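You operate a simulated robot arm through the tools that you are given. There is no shell and no other tool. Be economical: measure what you need, move in short steps, check, and stop when the job is done.

You run a simulated two-armed robot. Do the job below in one go: nothing can be reset, and whatever is moved stays where it is left.

Task
Take the yellow knob and put it on the top board of the white shelves. Take the silver nut on the top of the blue bench and put it away on the top of the brown bench. Take the red valve and leave it on the top of the narrow shelf. Put the green roll on the top of the pale bench. Put the yellow cloth on the front of the wooden bench away on the top of the low stool. Put one of the grey valve caps from the front of the wooden bench on the white tile. Put the foam sleeve on the top of the low table away on the top of the long shelf. Put the box from the counter of the grey rack on the top of the blue bench. Switch the red trolley lever off. Take the black plug and leave it on the shelf under the steel bench. Put the brass valve from the shelf under the grey board on the grey tile. Any order will do. Set down upright: yellow knob, red valve, box, brass valve. The red trolley lever goes to its stop.

The check looks at the end state, three seconds after you hand in, the way a careful person would. Anything else that was tipped, shoved, dropped, spilled or broken makes it a failure. Lids that push on must go on centred and level and be pressed home; caps that screw on are set level and turned clockwise until they are tight. Flat cloth is picked up by pressing the open fingertips on it (5 to 10 N) and closing them slowly along it; thin cloth reads only 2 to 8 mm in the jaws.

Robot
Two 7-joint arms with three-finger grippers on one trunk, on a base that drives. Base frame: it is fixed to the floor where the robot stands at the start and does not move with it; the origin is under the middle of the robot, x ahead of it, y to its left, z up. Units: cm, degrees, N and s.
The left shoulder is at the start at [7, 16.5, 107.1], the right one opposite. With the tool pointing down near the work surface each hand reaches from about 10 to 84 cm from the robot's upright axis, wherever it stands, measured 20 degrees to its own side. Places, roughly: black plug (5x5x5 cm) [-50, -740, 80]; box [350, -350, 100]; brass valve (8x5x8 cm) [-450, -170, 60]; foam sleeve (15x6x5 cm) [360, 20, 80]; green roll (6x6x3 cm) [-420, -400, 80]; grey tile (10x10x1 cm) [-460, -150, 60]; grey valve cap (5x5x4 cm) [-430, -450, 80]; red trolley lever [-70, -680, 90]; red valve (6x4x9 cm) [-110, -340, 90]; shelf under the steel bench [350, -760, 30]; silver nut (4x4x3 cm) [-100, -320, 90]; top board of the white shelves [-40, 80, 100]; top of the blue bench [-120, -330, 90]; top of the brown bench [40, -560, 80]; top of the long shelf [130, -310, 80]; top of the low stool [-460, 180, 30]; top of the narrow shelf [-50, -410, 80]; top of the pale bench [-140, -20, 80]; white tile (10x10x1 cm) [-430, -420, 80]; yellow cloth (11x7x4 cm) [-430, -390, 80]; yellow knob [50, 25, 75]. Payload 3.91 kg a hand.
Tool frame (each hand has its own): the origin (TCP) lies between the finger pads and is the grasp point; the fingertips stand 3 cm ahead of it; z points along the fingers, y is the line along which they close. Largest opening 11.6 cm; the body of the gripper starts 7.3 cm behind the TCP.
Orientation is told as [roll, pitch, yaw] about the base's x, y, z axes, in that order, counted from this pose: with the fingers straight down and closing along the base's y, the tool's x points along the base's -x, its y along +y and its z along -z.

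Tools
- The arms move only by the tool send_rows. It takes "left_commands", "right_commands" or both (then of equal length, played together; a hand with none holds still); each is a list of rows, each a list of 6 numbers: the shift along the tool's x, y, z in cm, then the turn, a rotation vector about the tool's x, y, z in degrees. In form: [[dx, dy, dz, rx, ry, rz], ...]. A call has 1 to 12 rows; each row shifts and turns the commanded pose from where the row before left it, along the tool's axes as they then stand. "left_hand" and "right_hand" are, for a hand that has rows, the closure, from 0 (fully open) to 1 (shut), set as the call begins (left out, the last holds). Each row takes 0.2 s and may step no farther than 5 cm and 8.6 degrees from the row before; otherwise, or with a gripper value out of range, the whole call is refused. Where a pose cannot be reached the arm comes as near as it can. A force on the tool above 40 N (or 10 N above the force at the start of the call, whichever is more), or a blocked arm, ends the call early, and 0.2 s more pass. The fingers move at their own pace (about 15.3 cm/s each) and stop on an object; they squeeze with about 22 N. The grip force told is the motor's: it shows also when the fingers shut on nothing. Time passes only in rows, and 0.2 s behind the last, so rows that do not move let the fingers close. The reply holds the time, the measured pose of the TCP, the force on the tool along the base axes, the opening and the grip force, in the units named above and with some noise, with the torque about the TCP (base axes, N m) and any sound that the robot's microphone picked up.
- Cameras (640 x 400 px; columns grow to the right, rows downward): "scene" is now at [9.87, 8.6, 140.12]; the picture's right is [0.82, -0.57, -0.00], its down [-0.21, -0.31, -0.93] and it looks along [0.53, 0.76, -0.38] (base axes); focal length 214 px, centre (320, 200). "left" rides on the left gripper at [7.5, 1.7, -8.8] in its tool frame; the picture's right is [-0.22, 0.97, 0.00], its down [-0.70, -0.16, -0.70] and it looks along [-0.68, -0.16, 0.71] (tool axes); focal length 247 px, centre (320, 200). "right" rides on the right gripper at [5.2, 5.6, -8.8] in its tool frame; the picture's right is [-0.73, 0.68, 0.00], its down [-0.49, -0.52, -0.70] and it looks along [-0.48, -0.51, 0.71] (tool axes); focal length 247 px, centre (320, 200). There is no depth. A picture from a camera that has moved, and an enlarged one, comes with that camera's place and axes in the base frame and with its lens. The place of the scene camera against the robot may be out by one fixed shift of up to 1.8 cm in any direction.
- grab_frame(camera): a new picture of that camera. It takes no simulated time.
- slide_trunk(by): slides the trunk up (or, below 0, down) by that many cm; the arms and the scene camera ride with it, the base frame stays. It gives what a move gives, with no picture.
- base_move(legs): drives the robot by 1 to 6 legs, each [ahead, left, turn to the left] in cm, cm and degrees, along the robot's own axes; the way and the turn of a leg run together, so that a leg with both is an arc; at most 150 cm and 180 degrees a leg. The arms and the cameras ride along, it lands a little off, and it stops where it bumps. It gives what a move gives.
- head_to(pan, tilt): turns the head with the scene camera to pan (to the left, within 86 degrees either way) and tilt (down, from -29 to 69), counted from straight ahead of the robot. It gives what a move gives.
- close_up(camera, box): a new picture of the part [left, top, right, bottom] of that camera's present view, enlarged. It takes no simulated time.
- close_job(): hands the job in; it is judged then, once.

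Go step by step. Nothing tells you exact positions but the pictures and the camera data: compare them with the known pose of the tool, close in by small moves and look again before you grip or let go. The budget is 535 turns and 320 pictures, counting those below and the enlarged ones. Unless the task says otherwise, let go and move clear before handing in, and close with one line.

The tools are called after ">>>" by a JSON object that holds its "fn" and its "kwargs". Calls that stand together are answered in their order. send_rows: Moves the arms, as the interface text tells. Its arguments: {"type":"object","properties":{"left_commands":{"type":"array","items":{"type":"array","items":{"type":"number"}}},"left_hand":{"type":"number"},"right_commands":{"type":"array","items":{"type":"array","items":{"type":"number"}}},"right_hand":{"type":"number"}},"required":[]} The other tools are called the same way: slide_trunk (by) slides the trunk up or down; base_move (legs) drives the base; head_to (pan, tilt) turns the head that bears the scene camera; grab_frame (camera) takes a picture; close_up (camera, box) takes an enlarged picture of a part of a camera's view; close_job () hands the job in.

At the start:

```text
time_s: 0.0
left_tcp_pos: [39.86, 44.42, 141.98]
left_ee_rot: [0.2, -0.2, -0.2]
left_contact_force: [-0.1, -0.4, 0.1]
left_wrist_torque: [0.0, -0.01, 0.01]
left_grip_width: 11.58
left_finger_force: 0.0
right_tcp_pos: [43.28, 4.11, 126.27]
right_ee_rot: [0.1, 0.1, 0.0]
right_contact_force: [-0.1, 0.8, 0.1]
right_wrist_torque: [0.02, 0.01, -0.01]
right_grip_width: 11.59
right_finger_force: 0.0
trunk travel left (down, up): [-60.8, 23.2]
robot x, y, heading: [0.11, -0.03, 0.1]
head pan, tilt: [55.3, 22.0]
```

scene: 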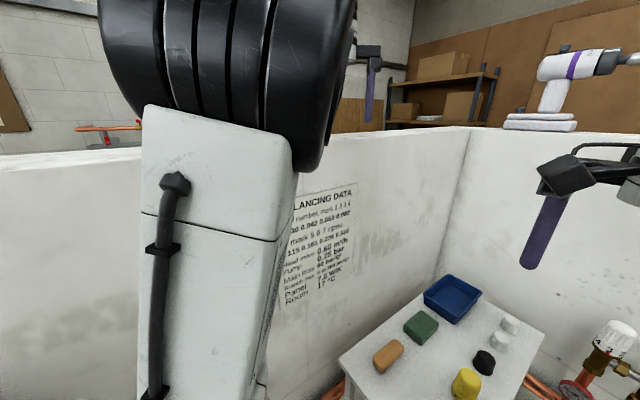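
right: 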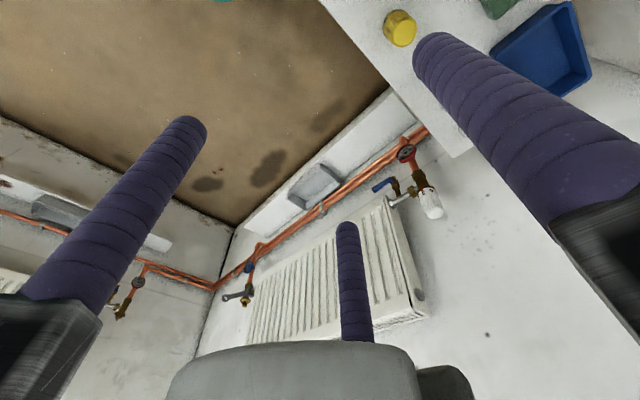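
left: 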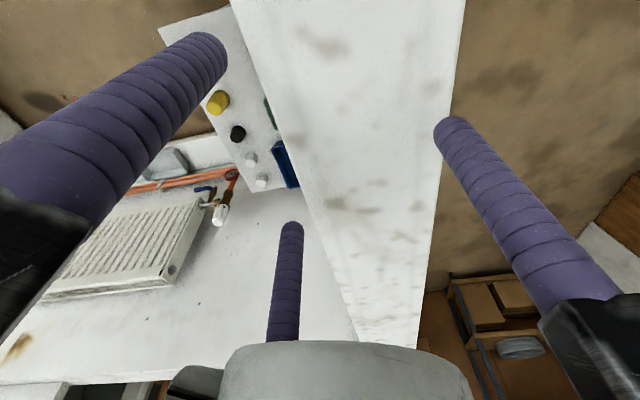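

I see a small white table with coloured items, a wall to the left, and a radiator. I'll look around first by panning the head.

>>> {"fn": "head_to", "kwargs": {"pan": 10, "tilt": 30}}

>>> {"fn": "grab_frame", "kwargs": {"camera": "scene"}}

>>> {"fn": "head_to", "kwargs": {"pan": -70, "tilt": 20}}

>>> {"fn": "grab_frame", "kwargs": {"camera": "scene"}}

>>> {"fn": "head_to", "kwargs": {"pan": 86, "tilt": 25}}

>>> {"fn": "grab_frame", "kwargs": {"camera": "scene"}}

```text
time_s: 1.1
left_tcp_pos: [39.76, 44.45, 141.92]
left_ee_rot: [0.1, -0.2, 0.0]
left_contact_force: [-0.3, 1.4, -0.1]
left_wrist_torque: [0.02, 0.0, 0.0]
left_grip_width: 11.61
left_finger_force: 0.0
right_tcp_pos: [43.18, 4.14, 126.24]
right_ee_rot: [0.0, 0.1, 0.0]
right_contact_force: [0.4, -1.2, -0.3]
right_wrist_torque: [-0.01, -0.02, 0.01]
right_grip_width: 11.57
right_finger_force: 0.0
trunk travel left (down, up): [-60.8, 23.2]
robot x, y, heading: [0.08, -0.19, -0.3]
head pan, tilt: [10.0, 30.0]
```

```text
316 pictures are left
camera scene: at [13.49, 2.55, 138.85], right [0.17, -0.98, 0.0], down [-0.49, -0.09, -0.87], along [0.85, 0.15, -0.5], focal length 214 px, centre (320, 200)
```

scene: 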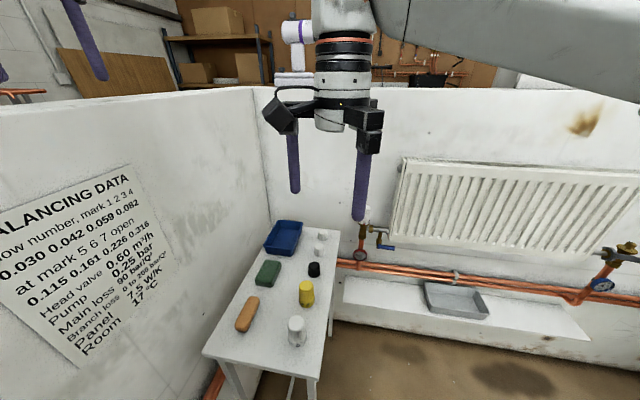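

```text
time_s: 2.7
left_tcp_pos: [39.82, 44.43, 141.98]
left_ee_rot: [0.2, -0.2, -0.1]
left_contact_force: [0.2, -0.4, 0.4]
left_wrist_torque: [-0.04, -0.01, 0.01]
left_grip_width: 11.59
left_finger_force: 0.0
right_tcp_pos: [43.15, 3.98, 126.39]
right_ee_rot: [0.0, 0.1, 0.0]
right_contact_force: [-0.4, 0.3, 0.8]
right_wrist_torque: [0.0, -0.03, 0.01]
right_grip_width: 11.61
right_finger_force: 0.0
trunk travel left (down, up): [-60.8, 23.2]
robot x, y, heading: [0.11, 0.17, -0.1]
head pan, tilt: [-70.0, 20.0]
```

```text
315 pictures are left
camera scene: at [7.78, -7.78, 140.45], right [-0.94, -0.34, 0.0], down [-0.12, 0.32, -0.94], along [0.32, -0.88, -0.34], focal length 214 px, centre (320, 200)
```

scene: 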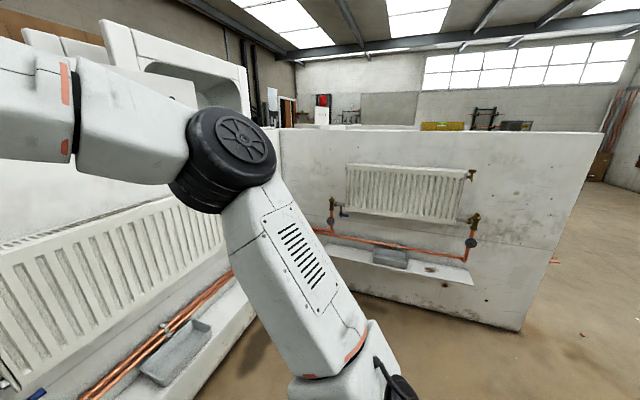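

```text
time_s: 5.1
left_tcp_pos: [39.76, 44.58, 141.88]
left_ee_rot: [0.2, -0.2, -0.1]
left_contact_force: [-1.0, 0.5, -0.5]
left_wrist_torque: [0.02, -0.03, 0.0]
left_grip_width: 11.6
left_finger_force: 0.0
right_tcp_pos: [43.21, 4.08, 126.42]
right_ee_rot: [-0.1, 0.1, 0.0]
right_contact_force: [-0.5, 0.3, 0.1]
right_wrist_torque: [0.03, 0.01, -0.02]
right_grip_width: 11.63
right_finger_force: 0.2
trunk travel left (down, up): [-60.8, 23.2]
robot x, y, heading: [-0.26, -0.11, 0.2]
head pan, tilt: [85.9, 25.0]
```

```text
314 pictures are left
camera scene: at [5.24, 10.16, 139.64], right [1.0, -0.07, 0.0], down [-0.03, -0.42, -0.91], along [0.06, 0.9, -0.42], focal length 214 px, centre (320, 200)
```

scene: 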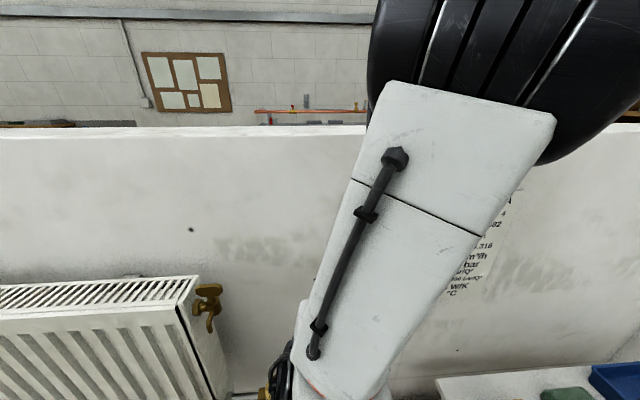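

The yellow knob triangulates to about [53, 13, 86]. I move the right hand closer above it and look.

>>> {"fn": "send_rows", "kwargs": {"right_commands": [[-2, 1.8, 3, 0, 0, 0], [-2, 1.8, 3, 0, 0, 0], [-2, 1.8, 3, 0, 0, 0], [-2, 1.8, 3, 0, 0, 0], [-1.7, 1.8, 3, 0, 0, 0]]}}

>>> {"fn": "head_to", "kwargs": {"pan": 10, "tilt": 40}}

>>> {"fn": "grab_frame", "kwargs": {"camera": "right"}}

>>> {"fn": "grab_frame", "kwargs": {"camera": "scene"}}

```text
time_s: 6.3
left_tcp_pos: [40.03, 44.61, 141.83]
left_ee_rot: [0.1, 0.0, -0.2]
left_contact_force: [0.3, -0.4, -0.6]
left_wrist_torque: [-0.01, 0.01, 0.0]
left_grip_width: 11.6
left_finger_force: 0.1
right_tcp_pos: [52.87, 12.97, 111.26]
right_ee_rot: [0.0, 0.1, 0.0]
right_contact_force: [0.6, 0.0, 0.2]
right_wrist_torque: [0.03, -0.02, 0.02]
right_grip_width: 11.63
right_finger_force: 0.1
trunk travel left (down, up): [-60.8, 23.2]
robot x, y, heading: [0.04, 0.41, 0.2]
head pan, tilt: [85.9, 25.0]
```

```text
time_s: 7.8
left_tcp_pos: [39.78, 44.59, 141.86]
left_ee_rot: [0.2, -0.2, -0.2]
left_contact_force: [-0.3, -0.1, -0.1]
left_wrist_torque: [0.04, 0.02, 0.0]
left_grip_width: 11.63
left_finger_force: 0.1
right_tcp_pos: [52.81, 13.0, 111.39]
right_ee_rot: [-0.1, 0.0, 0.0]
right_contact_force: [0.5, 0.9, 0.7]
right_wrist_torque: [-0.02, -0.03, -0.01]
right_grip_width: 11.6
right_finger_force: 0.1
trunk travel left (down, up): [-60.8, 23.2]
robot x, y, heading: [0.27, 0.02, -0.0]
head pan, tilt: [10.0, 40.0]
```

```text
313 pictures are left
camera right: at [47.55, 18.68, 120.3], right [0.73, 0.68, 0.0], down [0.49, -0.52, 0.7], along [0.48, -0.51, -0.72], focal length 247 px, centre (320, 200)
```

right: 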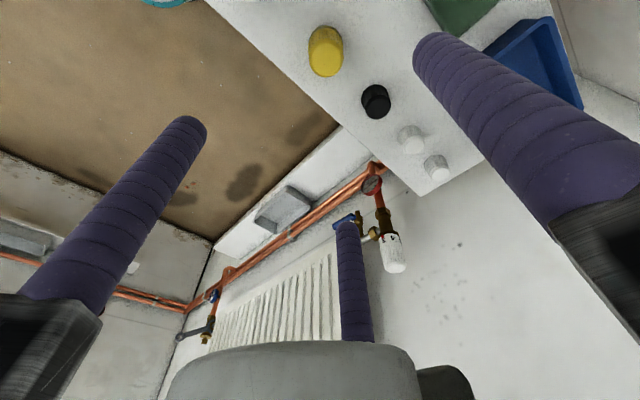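

```text
312 pictures are left
camera scene: at [12.97, 2.46, 137.31], right [0.17, -0.98, 0.0], down [-0.63, -0.11, -0.77], along [0.75, 0.13, -0.64], focal length 214 px, centre (320, 200)
```

scene: 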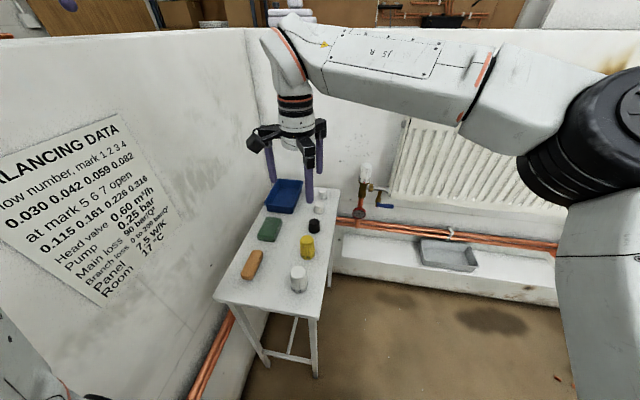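

>>> {"fn": "close_up", "kwargs": {"camera": "scene", "box": [220, 80, 380, 320]}}

```text
1.67 times, centred on (300, 200) of scene
camera zoom: at [12.97, 2.46, 137.31], right [0.17, -0.98, 0.0], down [-0.63, -0.11, -0.77], along [0.75, 0.13, -0.64], focal length 358 px, centre (353, 200)
```

zoom: 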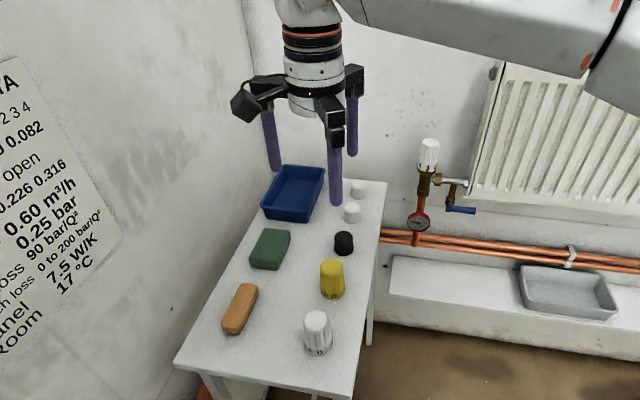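

The gripper is a three-jaw one, with jaws at +y and at ±x toward -y. I partly close it and lower over the knob.

>>> {"fn": "send_rows", "kwargs": {"right_commands": [[-1, -0.1, 4, 0, 0, 0], [-1, 0, 4, 0, 0, 0], [0, 0, 4, 0, 0, 0], [0, 0, 4, 0, 0, 0]], "right_hand": 0.2}}

>>> {"fn": "grab_frame", "kwargs": {"camera": "right"}}

>>> {"fn": "close_up", "kwargs": {"camera": "scene", "box": [220, 130, 380, 320]}}

```text
time_s: 8.8
left_tcp_pos: [40.03, 44.59, 141.88]
left_ee_rot: [0.2, -0.1, -0.1]
left_contact_force: [0.6, 0.6, -0.7]
left_wrist_torque: [0.0, 0.0, 0.01]
left_grip_width: 11.58
left_finger_force: 0.1
right_tcp_pos: [54.9, 12.99, 95.29]
right_ee_rot: [0.0, 0.1, 0.0]
right_contact_force: [0.1, -0.1, 0.4]
right_wrist_torque: [-0.02, 0.0, 0.0]
right_grip_width: 9.28
right_finger_force: 0.0
trunk travel left (down, up): [-60.8, 23.2]
robot x, y, heading: [-0.07, -0.01, -0.2]
head pan, tilt: [10.0, 40.0]
```

```text
310 pictures are left
camera right: at [49.7, 18.73, 104.21], right [0.73, 0.68, 0.0], down [0.49, -0.52, 0.7], along [0.47, -0.51, -0.72], focal length 247 px, centre (320, 200)
```

right: 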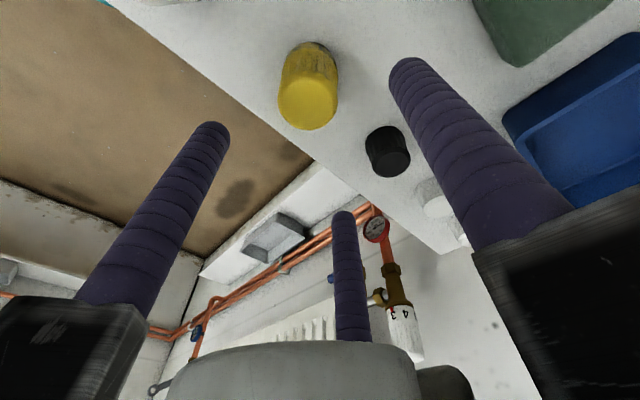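

```text
2.11 times, centred on (300, 225) of scene
camera zoom: at [13.09, 2.44, 137.3], right [0.17, -0.98, 0.0], down [-0.63, -0.11, -0.77], along [0.75, 0.13, -0.64], focal length 452 px, centre (362, 147)
```

zoom: 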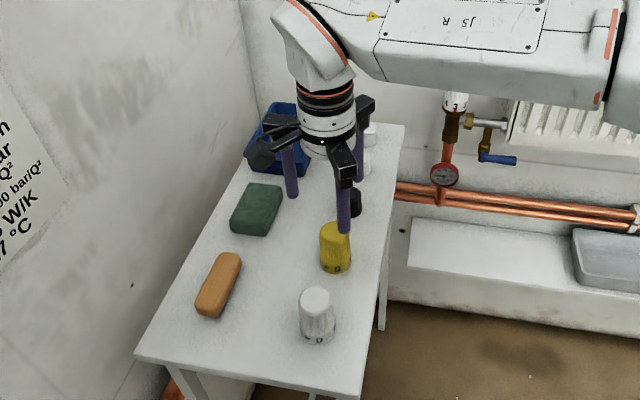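

Knob sits at about [54.6, 11.7], top at z≈83.5. I shift and descend around it, then close.

>>> {"fn": "send_rows", "kwargs": {"right_commands": [[0.3, -1.3, 0, 0, 0, 0], [0, 0, 4, 0, 0, 0], [0, 0, 4, 0, 0, 0], [0, 0, 2, 0, 0, 0]], "right_hand": 0.2}}

>>> {"fn": "grab_frame", "kwargs": {"camera": "right"}}

>>> {"fn": "close_up", "kwargs": {"camera": "scene", "box": [220, 130, 380, 320]}}

```text
time_s: 9.8
left_tcp_pos: [39.92, 44.38, 141.97]
left_ee_rot: [0.2, -0.2, 0.0]
left_contact_force: [-0.3, 0.8, -0.2]
left_wrist_torque: [-0.01, -0.03, 0.0]
left_grip_width: 11.6
left_finger_force: 0.1
right_tcp_pos: [54.47, 11.71, 85.16]
right_ee_rot: [0.1, 0.1, 0.0]
right_contact_force: [0.2, 0.2, 0.2]
right_wrist_torque: [0.0, 0.0, 0.0]
right_grip_width: 9.29
right_finger_force: 0.0
trunk travel left (down, up): [-60.8, 23.2]
robot x, y, heading: [0.02, -0.25, -0.2]
head pan, tilt: [10.0, 40.0]
```

```text
308 pictures are left
camera right: at [49.29, 17.47, 94.25], right [0.73, 0.68, 0.0], down [0.49, -0.52, 0.7], along [0.48, -0.51, -0.72], focal length 247 px, centre (320, 200)
```

right: 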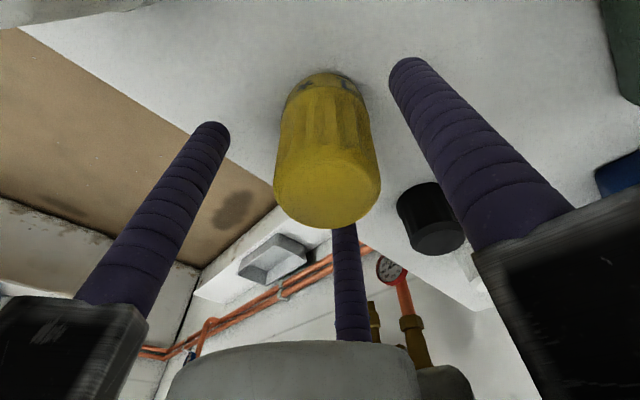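

```text
2.11 times, centred on (300, 225) of scene
camera zoom: at [12.97, 2.43, 137.31], right [0.17, -0.98, 0.0], down [-0.63, -0.11, -0.77], along [0.75, 0.13, -0.64], focal length 452 px, centre (362, 147)
```

zoom: 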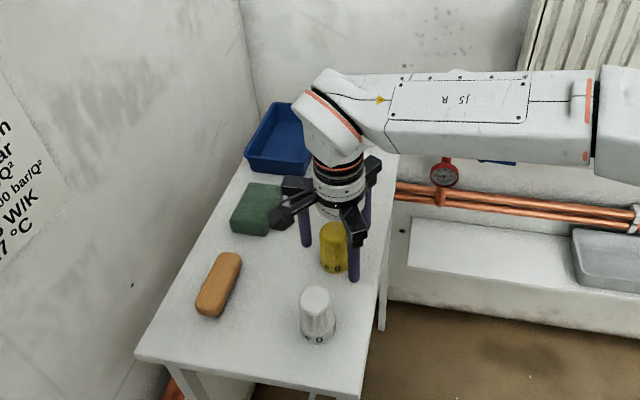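

>>> {"fn": "send_rows", "kwargs": {"right_commands": [[-0.4, 0, 2, 0, 0, 0], [0, 0, 2.0, 0, 0, 0]]}}

>>> {"fn": "grab_frame", "kwargs": {"camera": "right"}}

```text
time_s: 10.3
left_tcp_pos: [39.68, 44.51, 141.95]
left_ee_rot: [0.2, -0.1, -0.1]
left_contact_force: [0.3, 0.5, -1.3]
left_wrist_torque: [0.01, 0.01, 0.01]
left_grip_width: 11.58
left_finger_force: 0.1
right_tcp_pos: [54.86, 11.74, 83.02]
right_ee_rot: [0.3, 0.0, -0.2]
right_contact_force: [-3.0, -4.4, 12.7]
right_wrist_torque: [-0.5, 0.65, 0.33]
right_grip_width: 9.46
right_finger_force: 2.1
trunk travel left (down, up): [-60.8, 23.2]
robot x, y, heading: [0.12, -0.22, 0.3]
head pan, tilt: [10.0, 40.0]
stopped in row 2 (right hand): the force on the tool passed its limit at 57 N (the readings are from after the stop); the commanded pose is now the measured one
```

```text
306 pictures are left
camera right: at [49.63, 17.46, 92.02], right [0.73, 0.68, 0.0], down [0.48, -0.53, 0.7], along [0.48, -0.51, -0.72], focal length 247 px, centre (320, 200)
```

right: 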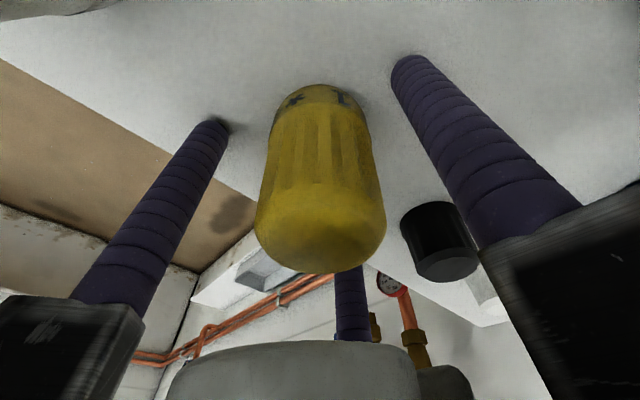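

Fingertips touched the table at z≈80; the knob is centred. Back off a little and close.

>>> {"fn": "send_rows", "kwargs": {"right_commands": [[0, 0, -0.6, 0, 0, 0]]}}

>>> {"fn": "send_rows", "kwargs": {"right_commands": [[0, 0, 0, 0, 0, 0], [0, 0, 0, 0, 0, 0], [0, 0, 0, 0, 0, 0]], "right_hand": 1}}

>>> {"fn": "grab_frame", "kwargs": {"camera": "right"}}

```text
time_s: 10.7
left_tcp_pos: [39.89, 44.5, 141.77]
left_ee_rot: [0.2, -0.1, -0.1]
left_contact_force: [0.8, -0.7, 0.5]
left_wrist_torque: [0.0, -0.03, 0.01]
left_grip_width: 11.59
left_finger_force: 0.1
right_tcp_pos: [54.81, 11.8, 83.51]
right_ee_rot: [0.3, -0.1, -0.2]
right_contact_force: [0.8, 0.1, -0.6]
right_wrist_torque: [-0.02, -0.04, 0.0]
right_grip_width: 9.28
right_finger_force: 0.0
trunk travel left (down, up): [-60.8, 23.2]
robot x, y, heading: [0.07, -0.08, -0.0]
head pan, tilt: [10.0, 40.0]
```

```text
time_s: 11.5
left_tcp_pos: [39.9, 44.39, 141.86]
left_ee_rot: [0.2, -0.1, -0.2]
left_contact_force: [-0.1, 0.2, -0.9]
left_wrist_torque: [0.04, 0.01, 0.0]
left_grip_width: 11.62
left_finger_force: 0.0
right_tcp_pos: [54.92, 11.72, 83.48]
right_ee_rot: [0.3, 0.0, -0.1]
right_contact_force: [0.9, 0.1, 1.3]
right_wrist_torque: [-0.03, -0.03, 0.0]
right_grip_width: 5.25
right_finger_force: 22.5
trunk travel left (down, up): [-60.8, 23.2]
robot x, y, heading: [-0.17, -0.04, 0.2]
head pan, tilt: [10.0, 40.0]
```

```text
305 pictures are left
camera right: at [49.68, 17.47, 92.5], right [0.73, 0.68, 0.0], down [0.48, -0.53, 0.7], along [0.48, -0.51, -0.72], focal length 247 px, centre (320, 200)
```

right: 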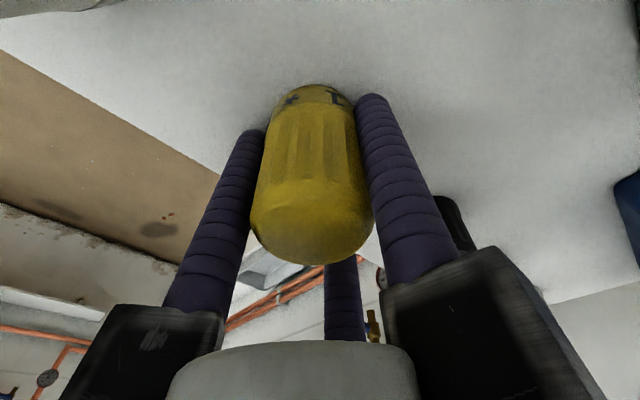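

Knob held. I lift it and raise the trunk for a look over the walls.

>>> {"fn": "send_rows", "kwargs": {"right_commands": [[0, 0, -4, 0, 0, 0], [0, 0, -5, 0, 0, 0], [1, 0, -5, 0, 0, 0], [3, -2, -4, 0, 0, 0], [4, -2, -3, 0, 0, 0], [4, -2, -2, 0, 0, 0], [4, -2, 0, 0, 0, 0]]}}

>>> {"fn": "slide_trunk", "kwargs": {"by": 23}}

>>> {"fn": "head_to", "kwargs": {"pan": 86, "tilt": 30}}

>>> {"fn": "grab_frame", "kwargs": {"camera": "scene"}}

>>> {"fn": "head_to", "kwargs": {"pan": -60, "tilt": 20}}

>>> {"fn": "grab_frame", "kwargs": {"camera": "scene"}}

>>> {"fn": "head_to", "kwargs": {"pan": 0, "tilt": 20}}

>>> {"fn": "grab_frame", "kwargs": {"camera": "scene"}}

```text
refused: row 3 steps farther than a row can; nothing moved
```

```text
time_s: 13.9
left_tcp_pos: [39.75, 44.43, 164.77]
left_ee_rot: [0.2, -0.1, 0.0]
left_contact_force: [0.4, 0.2, -0.6]
left_wrist_torque: [0.0, -0.02, 0.02]
left_grip_width: 11.61
left_finger_force: 0.0
right_tcp_pos: [54.98, 11.83, 106.43]
right_ee_rot: [0.3, 0.0, -0.1]
right_contact_force: [0.6, 0.1, -2.0]
right_wrist_torque: [-0.01, -0.03, 0.0]
right_grip_width: 5.26
right_finger_force: 22.4
trunk travel left (down, up): [-83.8, 0.2]
robot x, y, heading: [0.29, -0.12, 0.2]
head pan, tilt: [10.0, 40.0]
```

```text
time_s: 15.4
left_tcp_pos: [39.96, 44.53, 164.83]
left_ee_rot: [0.2, -0.1, -0.1]
left_contact_force: [0.1, 0.3, 0.1]
left_wrist_torque: [0.0, 0.03, 0.03]
left_grip_width: 11.59
left_finger_force: 0.1
right_tcp_pos: [54.85, 11.74, 106.53]
right_ee_rot: [0.3, 0.0, -0.2]
right_contact_force: [0.4, 0.0, -1.0]
right_wrist_torque: [0.01, -0.02, 0.0]
right_grip_width: 5.26
right_finger_force: 21.9
trunk travel left (down, up): [-83.8, 0.2]
robot x, y, heading: [-0.16, 0.11, 0.2]
head pan, tilt: [85.9, 30.0]
```

```text
304 pictures are left
camera scene: at [5.27, 9.99, 161.84], right [1.0, -0.07, 0.0], down [-0.04, -0.5, -0.87], along [0.06, 0.86, -0.5], focal length 214 px, centre (320, 200)
```

scene: 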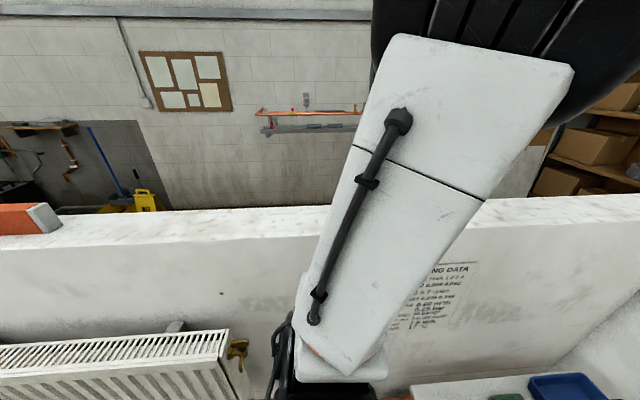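

```text
time_s: 17.7
left_tcp_pos: [40.05, 44.49, 164.83]
left_ee_rot: [0.2, -0.2, -0.2]
left_contact_force: [0.7, 0.1, 0.2]
left_wrist_torque: [-0.01, 0.02, -0.02]
left_grip_width: 11.6
left_finger_force: 0.0
right_tcp_pos: [54.9, 11.72, 106.49]
right_ee_rot: [0.3, 0.0, -0.1]
right_contact_force: [-0.6, 0.0, -1.2]
right_wrist_torque: [0.01, 0.02, 0.01]
right_grip_width: 5.23
right_finger_force: 21.3
trunk travel left (down, up): [-83.8, 0.2]
robot x, y, heading: [0.11, -0.3, 0.0]
head pan, tilt: [-60.0, 20.0]
```

```text
303 pictures are left
camera scene: at [9.28, -7.1, 163.45], right [-0.87, -0.5, 0.0], down [-0.17, 0.3, -0.94], along [0.47, -0.81, -0.34], focal length 214 px, centre (320, 200)
```

scene: 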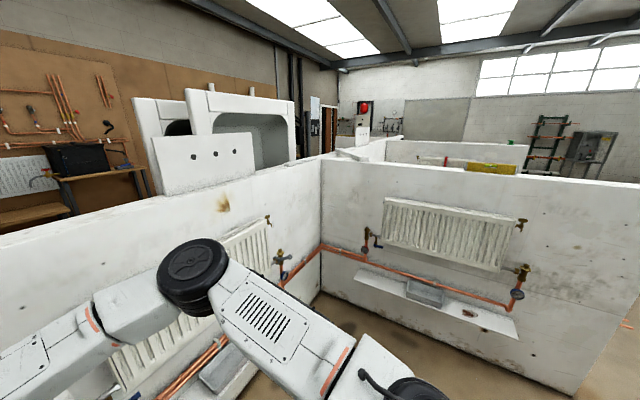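

```text
time_s: 19.0
left_tcp_pos: [39.94, 44.49, 164.85]
left_ee_rot: [0.2, 0.0, 0.0]
left_contact_force: [0.5, -0.2, -0.1]
left_wrist_torque: [-0.02, 0.01, 0.03]
left_grip_width: 11.61
left_finger_force: 0.0
right_tcp_pos: [54.97, 11.78, 106.52]
right_ee_rot: [0.3, 0.0, -0.1]
right_contact_force: [-0.4, 0.1, -1.3]
right_wrist_torque: [0.01, -0.01, 0.01]
right_grip_width: 5.26
right_finger_force: 21.9
trunk travel left (down, up): [-83.8, 0.2]
robot x, y, heading: [-0.1, -0.2, -0.1]
head pan, tilt: [0.0, 20.0]
```

```text
302 pictures are left
camera scene: at [13.94, 0.95, 163.45], right [0.0, -1.0, 0.0], down [-0.34, 0.0, -0.94], along [0.94, 0.0, -0.34], focal length 214 px, centre (320, 200)
```

scene: 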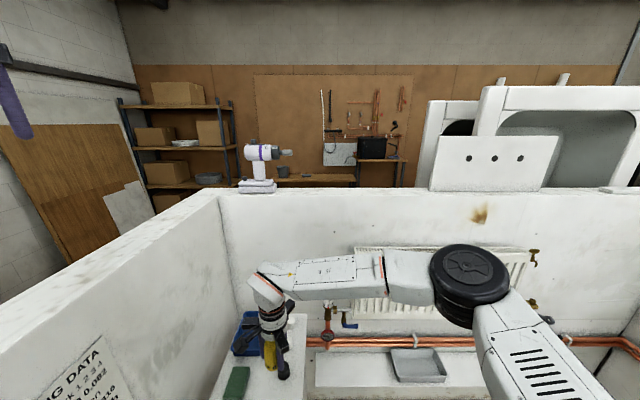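

The cubicle has walls 136 cm high, open behind the robot. I raise the knob above wall height, tuck both hands, then back out.

>>> {"fn": "send_rows", "kwargs": {"right_commands": [[0, 0, -4.8, 0, 0, 0], [0, 0, -4.8, 0, 0, 0], [0, 0, -4.8, 0, 0, 0], [0, 0, -4.8, 0, 0, 0], [0, 0, -4.8, 0, 0, 0], [2.8, -3.2, -2.3, 0, 0, 0], [2.8, -3.2, -2.3, 0, 0, 0], [2.8, -3.2, -2.3, 0, 0, 0], [2.8, -3.2, -2.3, 0, 0, 0], [2.8, -3.2, -2.3, 0, 0, 0], [2.8, -3.2, -2.3, 0, 0, 0], [2.8, -3.2, -2.3, 0, 0, 0]], "left_commands": [[0, 0, 0, 0, 0, 0], [0, 0, 0, 0, 0, 0], [0, 0, 0, 0, 0, 0], [0, 0, 0, 0, 0, 0], [0, 0, 0, 0, 0, 0], [0.5, -3.2, 1, 0, 0, 0], [0.5, -3.2, 1, 0, 0, 0], [0.5, -3.2, 1, 0, 0, 0], [0.5, -3.2, 1, 0, 0, 0], [0.5, -3.2, 1, 0, 0, 0], [0.5, -3.2, 1, 0, 0, 0], [0.5, -3.2, 1, 0, 0, 0]]}}

>>> {"fn": "head_to", "kwargs": {"pan": -86, "tilt": 20}}

>>> {"fn": "grab_frame", "kwargs": {"camera": "scene"}}

```text
time_s: 21.6
left_tcp_pos: [38.09, 37.63, 161.77]
left_ee_rot: [-2.2, -0.4, 0.3]
left_contact_force: [-0.6, 0.7, 0.1]
left_wrist_torque: [-0.01, -0.01, 0.0]
left_grip_width: 11.6
left_finger_force: 0.0
left hand out of reach, approached as far as the arm can: row 8, 9, 10, 11, 12
right_tcp_pos: [35.13, -11.13, 146.41]
right_ee_rot: [0.3, -0.2, -0.1]
right_contact_force: [0.2, -1.0, -0.1]
right_wrist_torque: [0.01, -0.05, 0.04]
right_grip_width: 5.26
right_finger_force: 21.6
trunk travel left (down, up): [-83.8, 0.2]
robot x, y, heading: [0.41, 0.12, 0.0]
head pan, tilt: [0.0, 20.0]
```

```text
time_s: 23.2
left_tcp_pos: [38.56, 37.56, 161.51]
left_ee_rot: [-2.3, -0.1, 0.3]
left_contact_force: [0.9, -0.5, 0.4]
left_wrist_torque: [-0.01, 0.02, 0.01]
left_grip_width: 11.61
left_finger_force: 0.3
right_tcp_pos: [35.42, -11.0, 146.31]
right_ee_rot: [0.3, 0.0, -0.2]
right_contact_force: [-0.7, 0.4, 0.0]
right_wrist_torque: [0.04, -0.01, -0.02]
right_grip_width: 5.25
right_finger_force: 22.1
trunk travel left (down, up): [-83.8, 0.2]
robot x, y, heading: [0.07, 0.03, -0.0]
head pan, tilt: [-85.9, 20.0]
```

```text
301 pictures are left
camera scene: at [5.3, -8.32, 163.45], right [-1.0, -0.07, 0.0], down [-0.02, 0.34, -0.94], along [0.07, -0.94, -0.34], focal length 214 px, centre (320, 200)
```

scene: 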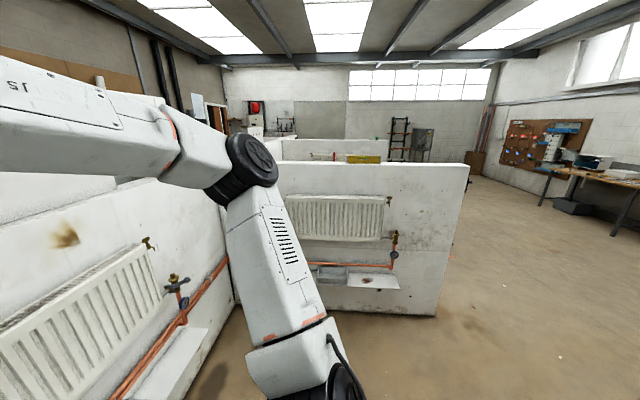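

Opening is behind at x < -93. I back out 130 cm and look around.

>>> {"fn": "base_move", "kwargs": {"legs": [[-130, 0, 0]]}}

>>> {"fn": "head_to", "kwargs": {"pan": 50, "tilt": 20}}

>>> {"fn": "grab_frame", "kwargs": {"camera": "scene"}}

```text
time_s: 27.4
left_tcp_pos: [-38.55, 36.56, 161.31]
left_ee_rot: [-3.0, -0.4, -2.5]
left_contact_force: [-0.1, 1.5, 0.5]
left_wrist_torque: [-0.13, -0.13, 0.04]
left_grip_width: 11.6
left_finger_force: 0.0
right_tcp_pos: [-44.16, -11.88, 146.57]
right_ee_rot: [-0.1, -0.5, -3.2]
right_contact_force: [-0.7, 0.3, -1.2]
right_wrist_torque: [-0.11, -0.1, 0.0]
right_grip_width: 5.22
right_finger_force: 22.3
trunk travel left (down, up): [-83.8, 0.2]
robot x, y, heading: [-78.52, -0.14, -3.4]
head pan, tilt: [-85.9, 20.0]
stopped in leg 1: the robot was blocked; the commanded pose is now the measured one
```

```text
time_s: 29.6
left_tcp_pos: [-38.07, 35.58, 161.6]
left_ee_rot: [-2.6, -0.1, -2.8]
left_contact_force: [0.4, 0.4, 0.3]
left_wrist_torque: [0.04, -0.03, -0.01]
left_grip_width: 11.6
left_finger_force: 0.0
right_tcp_pos: [-43.65, -12.89, 146.3]
right_ee_rot: [0.2, -0.1, -3.2]
right_contact_force: [0.1, 0.1, -1.0]
right_wrist_torque: [0.0, 0.0, -0.01]
right_grip_width: 5.23
right_finger_force: 21.7
trunk travel left (down, up): [-83.8, 0.2]
robot x, y, heading: [-78.68, -0.05, -3.1]
head pan, tilt: [50.0, 20.0]
```

```text
300 pictures are left
camera scene: at [-67.47, 7.46, 163.45], right [0.73, -0.69, 0.0], down [-0.23, -0.25, -0.94], along [0.64, 0.68, -0.34], focal length 214 px, centre (320, 200)
```

scene: 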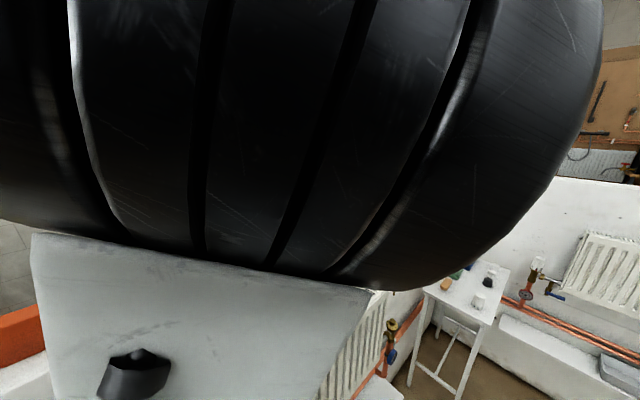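

Something behind blocks me, likely the pale bench. I go forward a bit and turn to look behind.

>>> {"fn": "base_move", "kwargs": {"legs": [[28, 0, 0], [0, 0, -90]]}}

>>> {"fn": "head_to", "kwargs": {"pan": -60, "tilt": 25}}

>>> {"fn": "grab_frame", "kwargs": {"camera": "scene"}}

>>> {"fn": "head_to", "kwargs": {"pan": 0, "tilt": 25}}

>>> {"fn": "grab_frame", "kwargs": {"camera": "scene"}}

```text
time_s: 35.3
left_tcp_pos: [-13.93, -40.86, 161.53]
left_ee_rot: [-2.6, -0.1, -91.0]
left_contact_force: [-0.5, -0.4, -0.5]
left_wrist_torque: [-0.02, -0.03, -0.05]
left_grip_width: 11.64
left_finger_force: 0.0
right_tcp_pos: [-62.53, -36.76, 146.25]
right_ee_rot: [0.2, 0.0, -91.4]
right_contact_force: [-0.9, 0.5, -1.1]
right_wrist_torque: [-0.02, 0.0, -0.03]
right_grip_width: 5.21
right_finger_force: 21.8
trunk travel left (down, up): [-83.8, 0.2]
robot x, y, heading: [-50.9, -1.65, -91.5]
head pan, tilt: [50.0, 20.0]
```

```text
time_s: 37.1
left_tcp_pos: [-13.92, -40.93, 161.56]
left_ee_rot: [-2.6, -0.2, -91.0]
left_contact_force: [0.3, -0.9, -0.3]
left_wrist_torque: [-0.01, -0.01, 0.02]
left_grip_width: 11.61
left_finger_force: 0.0
right_tcp_pos: [-62.63, -36.8, 146.24]
right_ee_rot: [0.3, -0.1, -91.5]
right_contact_force: [-0.6, -0.2, -1.5]
right_wrist_torque: [-0.04, -0.01, -0.01]
right_grip_width: 5.2
right_finger_force: 22.0
trunk travel left (down, up): [-83.8, 0.2]
robot x, y, heading: [-50.67, -1.88, -91.3]
head pan, tilt: [-60.0, 25.0]
```

```text
299 pictures are left
camera scene: at [-59.42, -10.06, 162.64], right [-0.48, 0.88, 0.0], down [0.37, 0.2, -0.91], along [-0.8, -0.43, -0.42], focal length 214 px, centre (320, 200)
```

scene: 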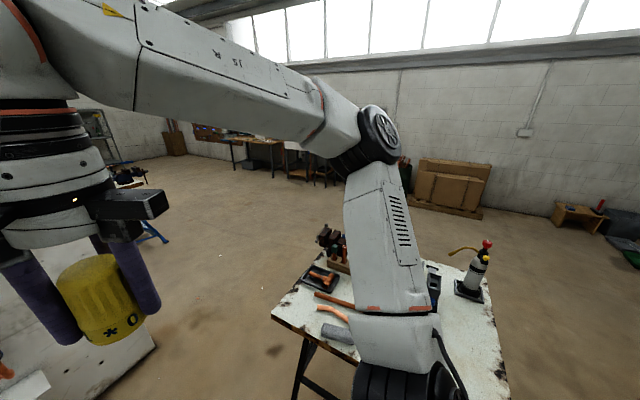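

```text
time_s: 38.5
left_tcp_pos: [-13.94, -40.9, 161.53]
left_ee_rot: [-2.5, -0.1, -91.0]
left_contact_force: [0.5, -1.1, 1.0]
left_wrist_torque: [0.0, 0.0, -0.02]
left_grip_width: 11.61
left_finger_force: 0.0
right_tcp_pos: [-62.71, -36.75, 146.32]
right_ee_rot: [0.2, -0.1, -91.5]
right_contact_force: [0.0, -0.6, -1.0]
right_wrist_torque: [-0.01, -0.01, 0.04]
right_grip_width: 5.18
right_finger_force: 22.3
trunk travel left (down, up): [-83.8, 0.2]
robot x, y, heading: [-50.95, -1.74, -91.6]
head pan, tilt: [0.0, 25.0]
```

```text
298 pictures are left
camera scene: at [-51.58, -14.85, 162.64], right [-1.0, 0.03, 0.0], down [0.01, 0.42, -0.91], along [-0.02, -0.91, -0.42], focal length 214 px, centre (320, 200)
```

scene: 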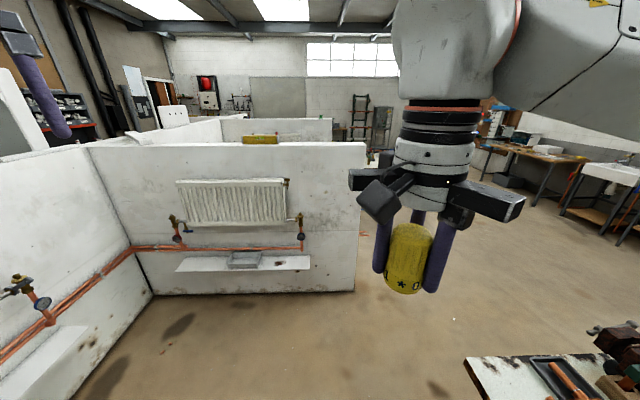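

The bench spans about x -103..-155, y -57..+35. I go around its south end: forward, turn to face -x, and go west.

>>> {"fn": "base_move", "kwargs": {"legs": [[105, 0, 0], [0, 0, -88], [150, 0, 0]]}}

>>> {"fn": "head_to", "kwargs": {"pan": -80, "tilt": 22}}

>>> {"fn": "grab_frame", "kwargs": {"camera": "scene"}}

>>> {"fn": "head_to", "kwargs": {"pan": 0, "tilt": 22}}

>>> {"fn": "grab_frame", "kwargs": {"camera": "scene"}}

>>> {"fn": "head_to", "kwargs": {"pan": 70, "tilt": 22}}

>>> {"fn": "grab_frame", "kwargs": {"camera": "scene"}}

```text
time_s: 54.7
left_tcp_pos: [-240.76, -149.75, 161.53]
left_ee_rot: [-2.7, -0.2, -178.5]
left_contact_force: [0.5, 0.0, 0.1]
left_wrist_torque: [-0.03, 0.01, 0.01]
left_grip_width: 11.61
left_finger_force: 0.0
right_tcp_pos: [-238.62, -100.92, 146.43]
right_ee_rot: [0.2, -0.1, -178.9]
right_contact_force: [0.5, -0.6, -1.0]
right_wrist_torque: [0.03, 0.01, -0.03]
right_grip_width: 5.14
right_finger_force: 21.7
trunk travel left (down, up): [-83.8, 0.2]
robot x, y, heading: [-203.19, -111.48, -178.9]
head pan, tilt: [0.0, 25.0]
```

```text
time_s: 56.2
left_tcp_pos: [-240.86, -149.7, 161.52]
left_ee_rot: [-2.7, -0.2, -178.4]
left_contact_force: [0.1, 0.3, 0.0]
left_wrist_torque: [-0.03, 0.02, 0.02]
left_grip_width: 11.64
left_finger_force: 0.0
right_tcp_pos: [-238.82, -100.84, 146.21]
right_ee_rot: [0.1, 0.0, -178.9]
right_contact_force: [-0.4, -0.3, 0.2]
right_wrist_torque: [-0.01, 0.03, -0.01]
right_grip_width: 5.17
right_finger_force: 22.5
trunk travel left (down, up): [-83.8, 0.2]
robot x, y, heading: [-203.24, -111.09, -178.8]
head pan, tilt: [-80.0, 22.0]
```

```text
297 pictures are left
camera scene: at [-210.4, -101.2, 163.13], right [0.98, 0.19, 0.0], down [0.07, -0.37, -0.93], along [-0.18, 0.91, -0.37], focal length 214 px, centre (320, 200)
```

scene: 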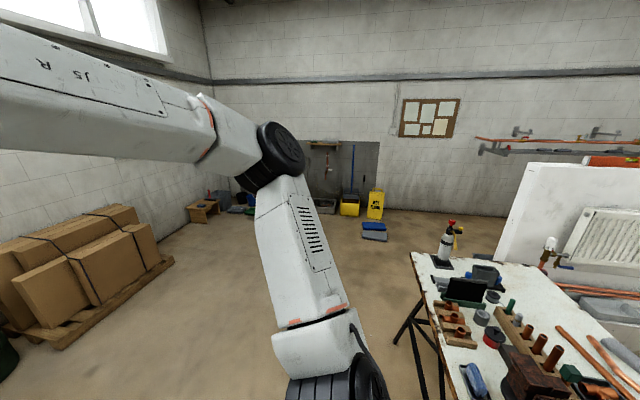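

```text
time_s: 57.7
left_tcp_pos: [-240.82, -149.77, 161.54]
left_ee_rot: [-2.6, -0.2, -178.4]
left_contact_force: [0.3, -0.1, -0.3]
left_wrist_torque: [0.01, 0.0, -0.05]
left_grip_width: 11.61
left_finger_force: 0.0
right_tcp_pos: [-238.63, -100.93, 146.29]
right_ee_rot: [0.2, -0.1, -178.9]
right_contact_force: [0.2, -0.1, -0.6]
right_wrist_torque: [-0.01, -0.01, -0.02]
right_grip_width: 5.17
right_finger_force: 22.1
trunk travel left (down, up): [-83.8, 0.2]
robot x, y, heading: [-203.24, -111.43, -178.9]
head pan, tilt: [0.0, 22.0]
```

```text
296 pictures are left
camera scene: at [-217.88, -110.47, 163.13], right [-0.02, 1.0, 0.0], down [0.37, 0.01, -0.93], along [-0.93, -0.02, -0.37], focal length 214 px, centre (320, 200)
```

scene: 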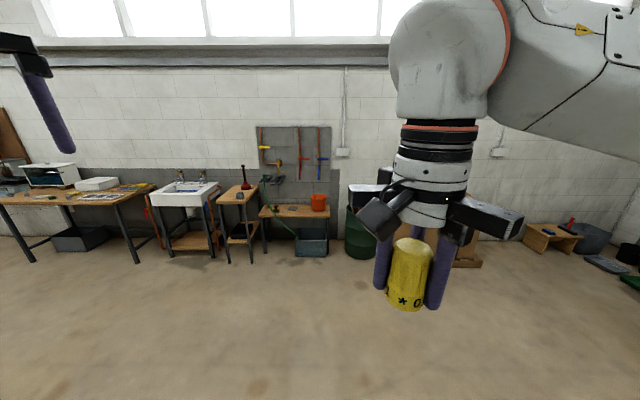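

```text
time_s: 59.1
left_tcp_pos: [-240.88, -149.85, 161.55]
left_ee_rot: [-2.7, -0.2, -178.4]
left_contact_force: [0.6, 0.4, 0.1]
left_wrist_torque: [0.01, -0.02, -0.03]
left_grip_width: 11.61
left_finger_force: 0.1
right_tcp_pos: [-238.66, -100.94, 146.37]
right_ee_rot: [0.2, -0.1, -178.9]
right_contact_force: [1.0, -0.6, -1.0]
right_wrist_torque: [-0.04, -0.01, -0.01]
right_grip_width: 5.21
right_finger_force: 21.7
trunk travel left (down, up): [-83.8, 0.2]
robot x, y, heading: [-203.44, -111.31, -178.9]
head pan, tilt: [70.0, 22.0]
```

```text
295 pictures are left
camera scene: at [-211.62, -119.09, 163.13], right [-0.95, 0.33, 0.0], down [0.12, 0.35, -0.93], along [-0.3, -0.88, -0.37], focal length 214 px, centre (320, 200)
```

scene: 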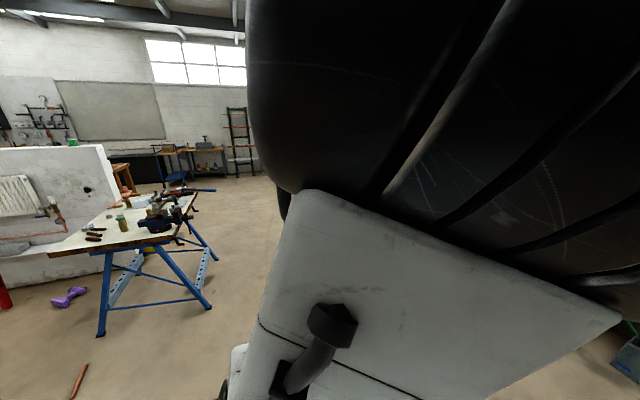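

The way north along x≈-205 is clear. I turn to +y and drive to y≈75.

>>> {"fn": "base_move", "kwargs": {"legs": [[0, 0, -91], [150, 0, 0], [35, 0, 0]]}}

>>> {"fn": "head_to", "kwargs": {"pan": -75, "tilt": 22}}

>>> {"fn": "grab_frame", "kwargs": {"camera": "scene"}}

>>> {"fn": "head_to", "kwargs": {"pan": -10, "tilt": 22}}

>>> {"fn": "grab_frame", "kwargs": {"camera": "scene"}}

```text
time_s: 66.7
left_tcp_pos: [-236.42, -16.61, 161.55]
left_ee_rot: [-2.7, -0.3, 80.7]
left_contact_force: [-0.2, 0.0, -0.3]
left_wrist_torque: [0.03, 0.0, -0.01]
left_grip_width: 11.61
left_finger_force: 0.0
right_tcp_pos: [-188.85, -27.86, 146.42]
right_ee_rot: [0.1, -0.3, 80.2]
right_contact_force: [-0.4, 0.1, -1.3]
right_wrist_torque: [0.04, -0.02, 0.0]
right_grip_width: 5.17
right_finger_force: 21.4
trunk travel left (down, up): [-83.8, 0.2]
robot x, y, heading: [-205.39, -60.54, 80.1]
head pan, tilt: [70.0, 22.0]
stopped in leg 2: the robot was blocked; the commanded pose is now the measured one
```

```text
time_s: 69.0
left_tcp_pos: [-236.12, -16.42, 161.48]
left_ee_rot: [-2.7, -0.2, 80.6]
left_contact_force: [0.1, -0.8, -0.2]
left_wrist_torque: [-0.02, -0.03, -0.02]
left_grip_width: 11.59
left_finger_force: 0.1
right_tcp_pos: [-188.39, -27.64, 146.31]
right_ee_rot: [0.2, -0.2, 80.2]
right_contact_force: [0.9, -0.5, -0.6]
right_wrist_torque: [0.0, -0.02, -0.03]
right_grip_width: 5.18
right_finger_force: 21.9
trunk travel left (down, up): [-83.8, 0.2]
robot x, y, heading: [-205.35, -60.54, 80.0]
head pan, tilt: [-75.0, 22.0]
```

```text
294 pictures are left
camera scene: at [-195.7, -53.89, 163.13], right [0.09, -1.0, 0.0], down [-0.37, -0.03, -0.93], along [0.92, 0.08, -0.37], focal length 214 px, centre (320, 200)
```

scene: 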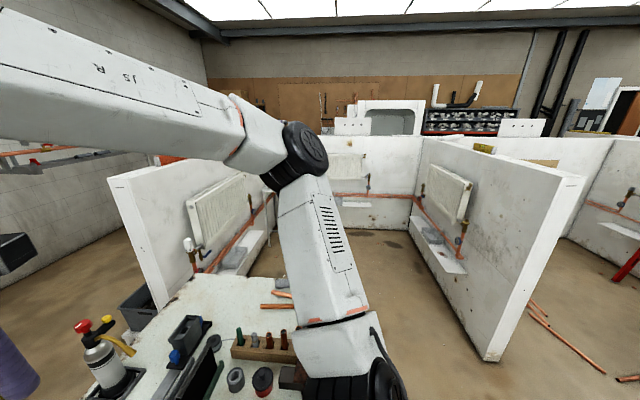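

```text
time_s: 70.4
left_tcp_pos: [-236.16, -16.38, 161.43]
left_ee_rot: [-2.7, -0.3, 80.8]
left_contact_force: [0.1, -0.1, 0.0]
left_wrist_torque: [-0.01, 0.03, 0.0]
left_grip_width: 11.61
left_finger_force: 0.1
right_tcp_pos: [-188.59, -27.63, 146.39]
right_ee_rot: [0.2, -0.2, 80.2]
right_contact_force: [0.0, 0.7, -0.7]
right_wrist_torque: [0.0, -0.01, -0.03]
right_grip_width: 5.16
right_finger_force: 22.2
trunk travel left (down, up): [-83.8, 0.2]
robot x, y, heading: [-205.75, -60.27, 80.4]
head pan, tilt: [-10.0, 22.0]
```

```text
293 pictures are left
camera scene: at [-201.76, -46.02, 163.13], right [0.94, -0.34, 0.0], down [-0.13, -0.35, -0.93], along [0.32, 0.87, -0.37], focal length 214 px, centre (320, 200)
```

scene: 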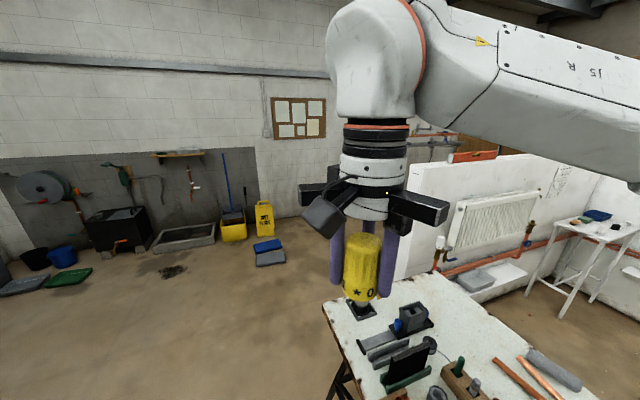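

The bench's west edge is around x=-175, so I was too close. I back off, sidestep west and go on north.

>>> {"fn": "base_move", "kwargs": {"legs": [[-6, 0, 0], [0, 35, 0], [0, 0, 10], [150, 0, 0]]}}

>>> {"fn": "head_to", "kwargs": {"pan": -80, "tilt": 22}}

>>> {"fn": "grab_frame", "kwargs": {"camera": "scene"}}

```text
time_s: 80.9
left_tcp_pos: [-280.69, 125.33, 161.51]
left_ee_rot: [-2.8, -0.2, 91.1]
left_contact_force: [-0.6, 0.6, 0.4]
left_wrist_torque: [-0.01, 0.01, 0.02]
left_grip_width: 11.62
left_finger_force: 0.0
right_tcp_pos: [-231.95, 122.84, 146.38]
right_ee_rot: [0.1, -0.2, 90.5]
right_contact_force: [0.3, -0.3, -1.1]
right_wrist_torque: [0.01, -0.02, 0.02]
right_grip_width: 5.2
right_finger_force: 21.8
trunk travel left (down, up): [-83.8, 0.2]
robot x, y, heading: [-242.52, 87.58, 90.4]
head pan, tilt: [-10.0, 22.0]
```

```text
time_s: 82.3
left_tcp_pos: [-280.78, 125.39, 161.5]
left_ee_rot: [-2.6, -0.3, 90.9]
left_contact_force: [0.1, 0.3, -0.7]
left_wrist_torque: [-0.02, -0.02, 0.0]
left_grip_width: 11.6
left_finger_force: 0.0
right_tcp_pos: [-231.85, 122.84, 146.28]
right_ee_rot: [0.2, -0.2, 90.6]
right_contact_force: [0.4, -0.8, -1.4]
right_wrist_torque: [-0.04, -0.04, 0.0]
right_grip_width: 5.21
right_finger_force: 21.2
trunk travel left (down, up): [-83.8, 0.2]
robot x, y, heading: [-242.24, 87.63, 90.5]
head pan, tilt: [-80.0, 22.0]
```

```text
292 pictures are left
camera scene: at [-233.86, 95.07, 163.13], right [0.18, -0.98, 0.0], down [-0.37, -0.07, -0.93], along [0.91, 0.17, -0.37], focal length 214 px, centre (320, 200)
```

scene: 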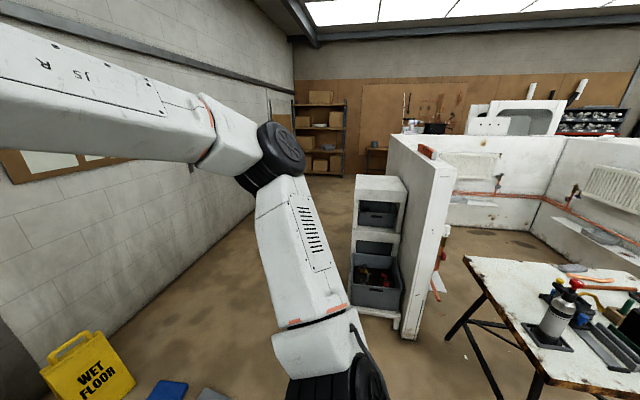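

The white shelves stand against the outside of the wall. I turn to +x and approach.

>>> {"fn": "base_move", "kwargs": {"legs": [[0, 0, -90.5], [100, 0, 0]]}}

>>> {"fn": "head_to", "kwargs": {"pan": 0, "tilt": 30}}

>>> {"fn": "grab_frame", "kwargs": {"camera": "scene"}}

```text
time_s: 91.4
left_tcp_pos: [-103.62, 129.5, 161.58]
left_ee_rot: [-2.7, -0.1, 2.2]
left_contact_force: [-0.3, -1.1, 0.4]
left_wrist_torque: [0.02, -0.01, 0.03]
left_grip_width: 11.56
left_finger_force: 0.0
right_tcp_pos: [-105.1, 80.71, 146.42]
right_ee_rot: [0.2, -0.2, 1.7]
right_contact_force: [0.3, 0.8, -1.6]
right_wrist_torque: [-0.02, -0.02, 0.0]
right_grip_width: 5.15
right_finger_force: 21.9
trunk travel left (down, up): [-83.8, 0.2]
robot x, y, heading: [-140.75, 90.65, 1.7]
head pan, tilt: [-80.0, 22.0]
```

```text
time_s: 92.9
left_tcp_pos: [-103.52, 129.56, 161.49]
left_ee_rot: [-2.7, -0.1, 2.2]
left_contact_force: [0.6, 0.9, -0.7]
left_wrist_torque: [-0.02, -0.04, 0.0]
left_grip_width: 11.59
left_finger_force: 0.0
right_tcp_pos: [-105.05, 80.67, 146.28]
right_ee_rot: [0.1, -0.3, 1.6]
right_contact_force: [-0.6, 1.2, -1.8]
right_wrist_torque: [-0.03, -0.02, 0.01]
right_grip_width: 5.16
right_finger_force: 21.8
trunk travel left (down, up): [-83.8, 0.2]
robot x, y, heading: [-140.74, 90.35, 1.7]
head pan, tilt: [0.0, 30.0]
```

```text
291 pictures are left
camera scene: at [-127.05, 91.87, 161.84], right [0.03, -1.0, 0.0], down [-0.5, -0.01, -0.87], along [0.87, 0.02, -0.5], focal length 214 px, centre (320, 200)
```

scene: 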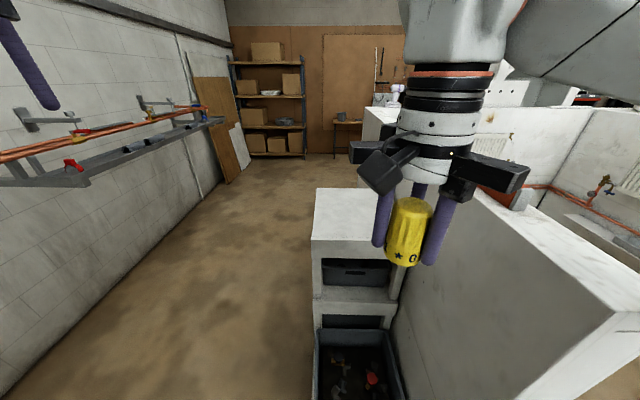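

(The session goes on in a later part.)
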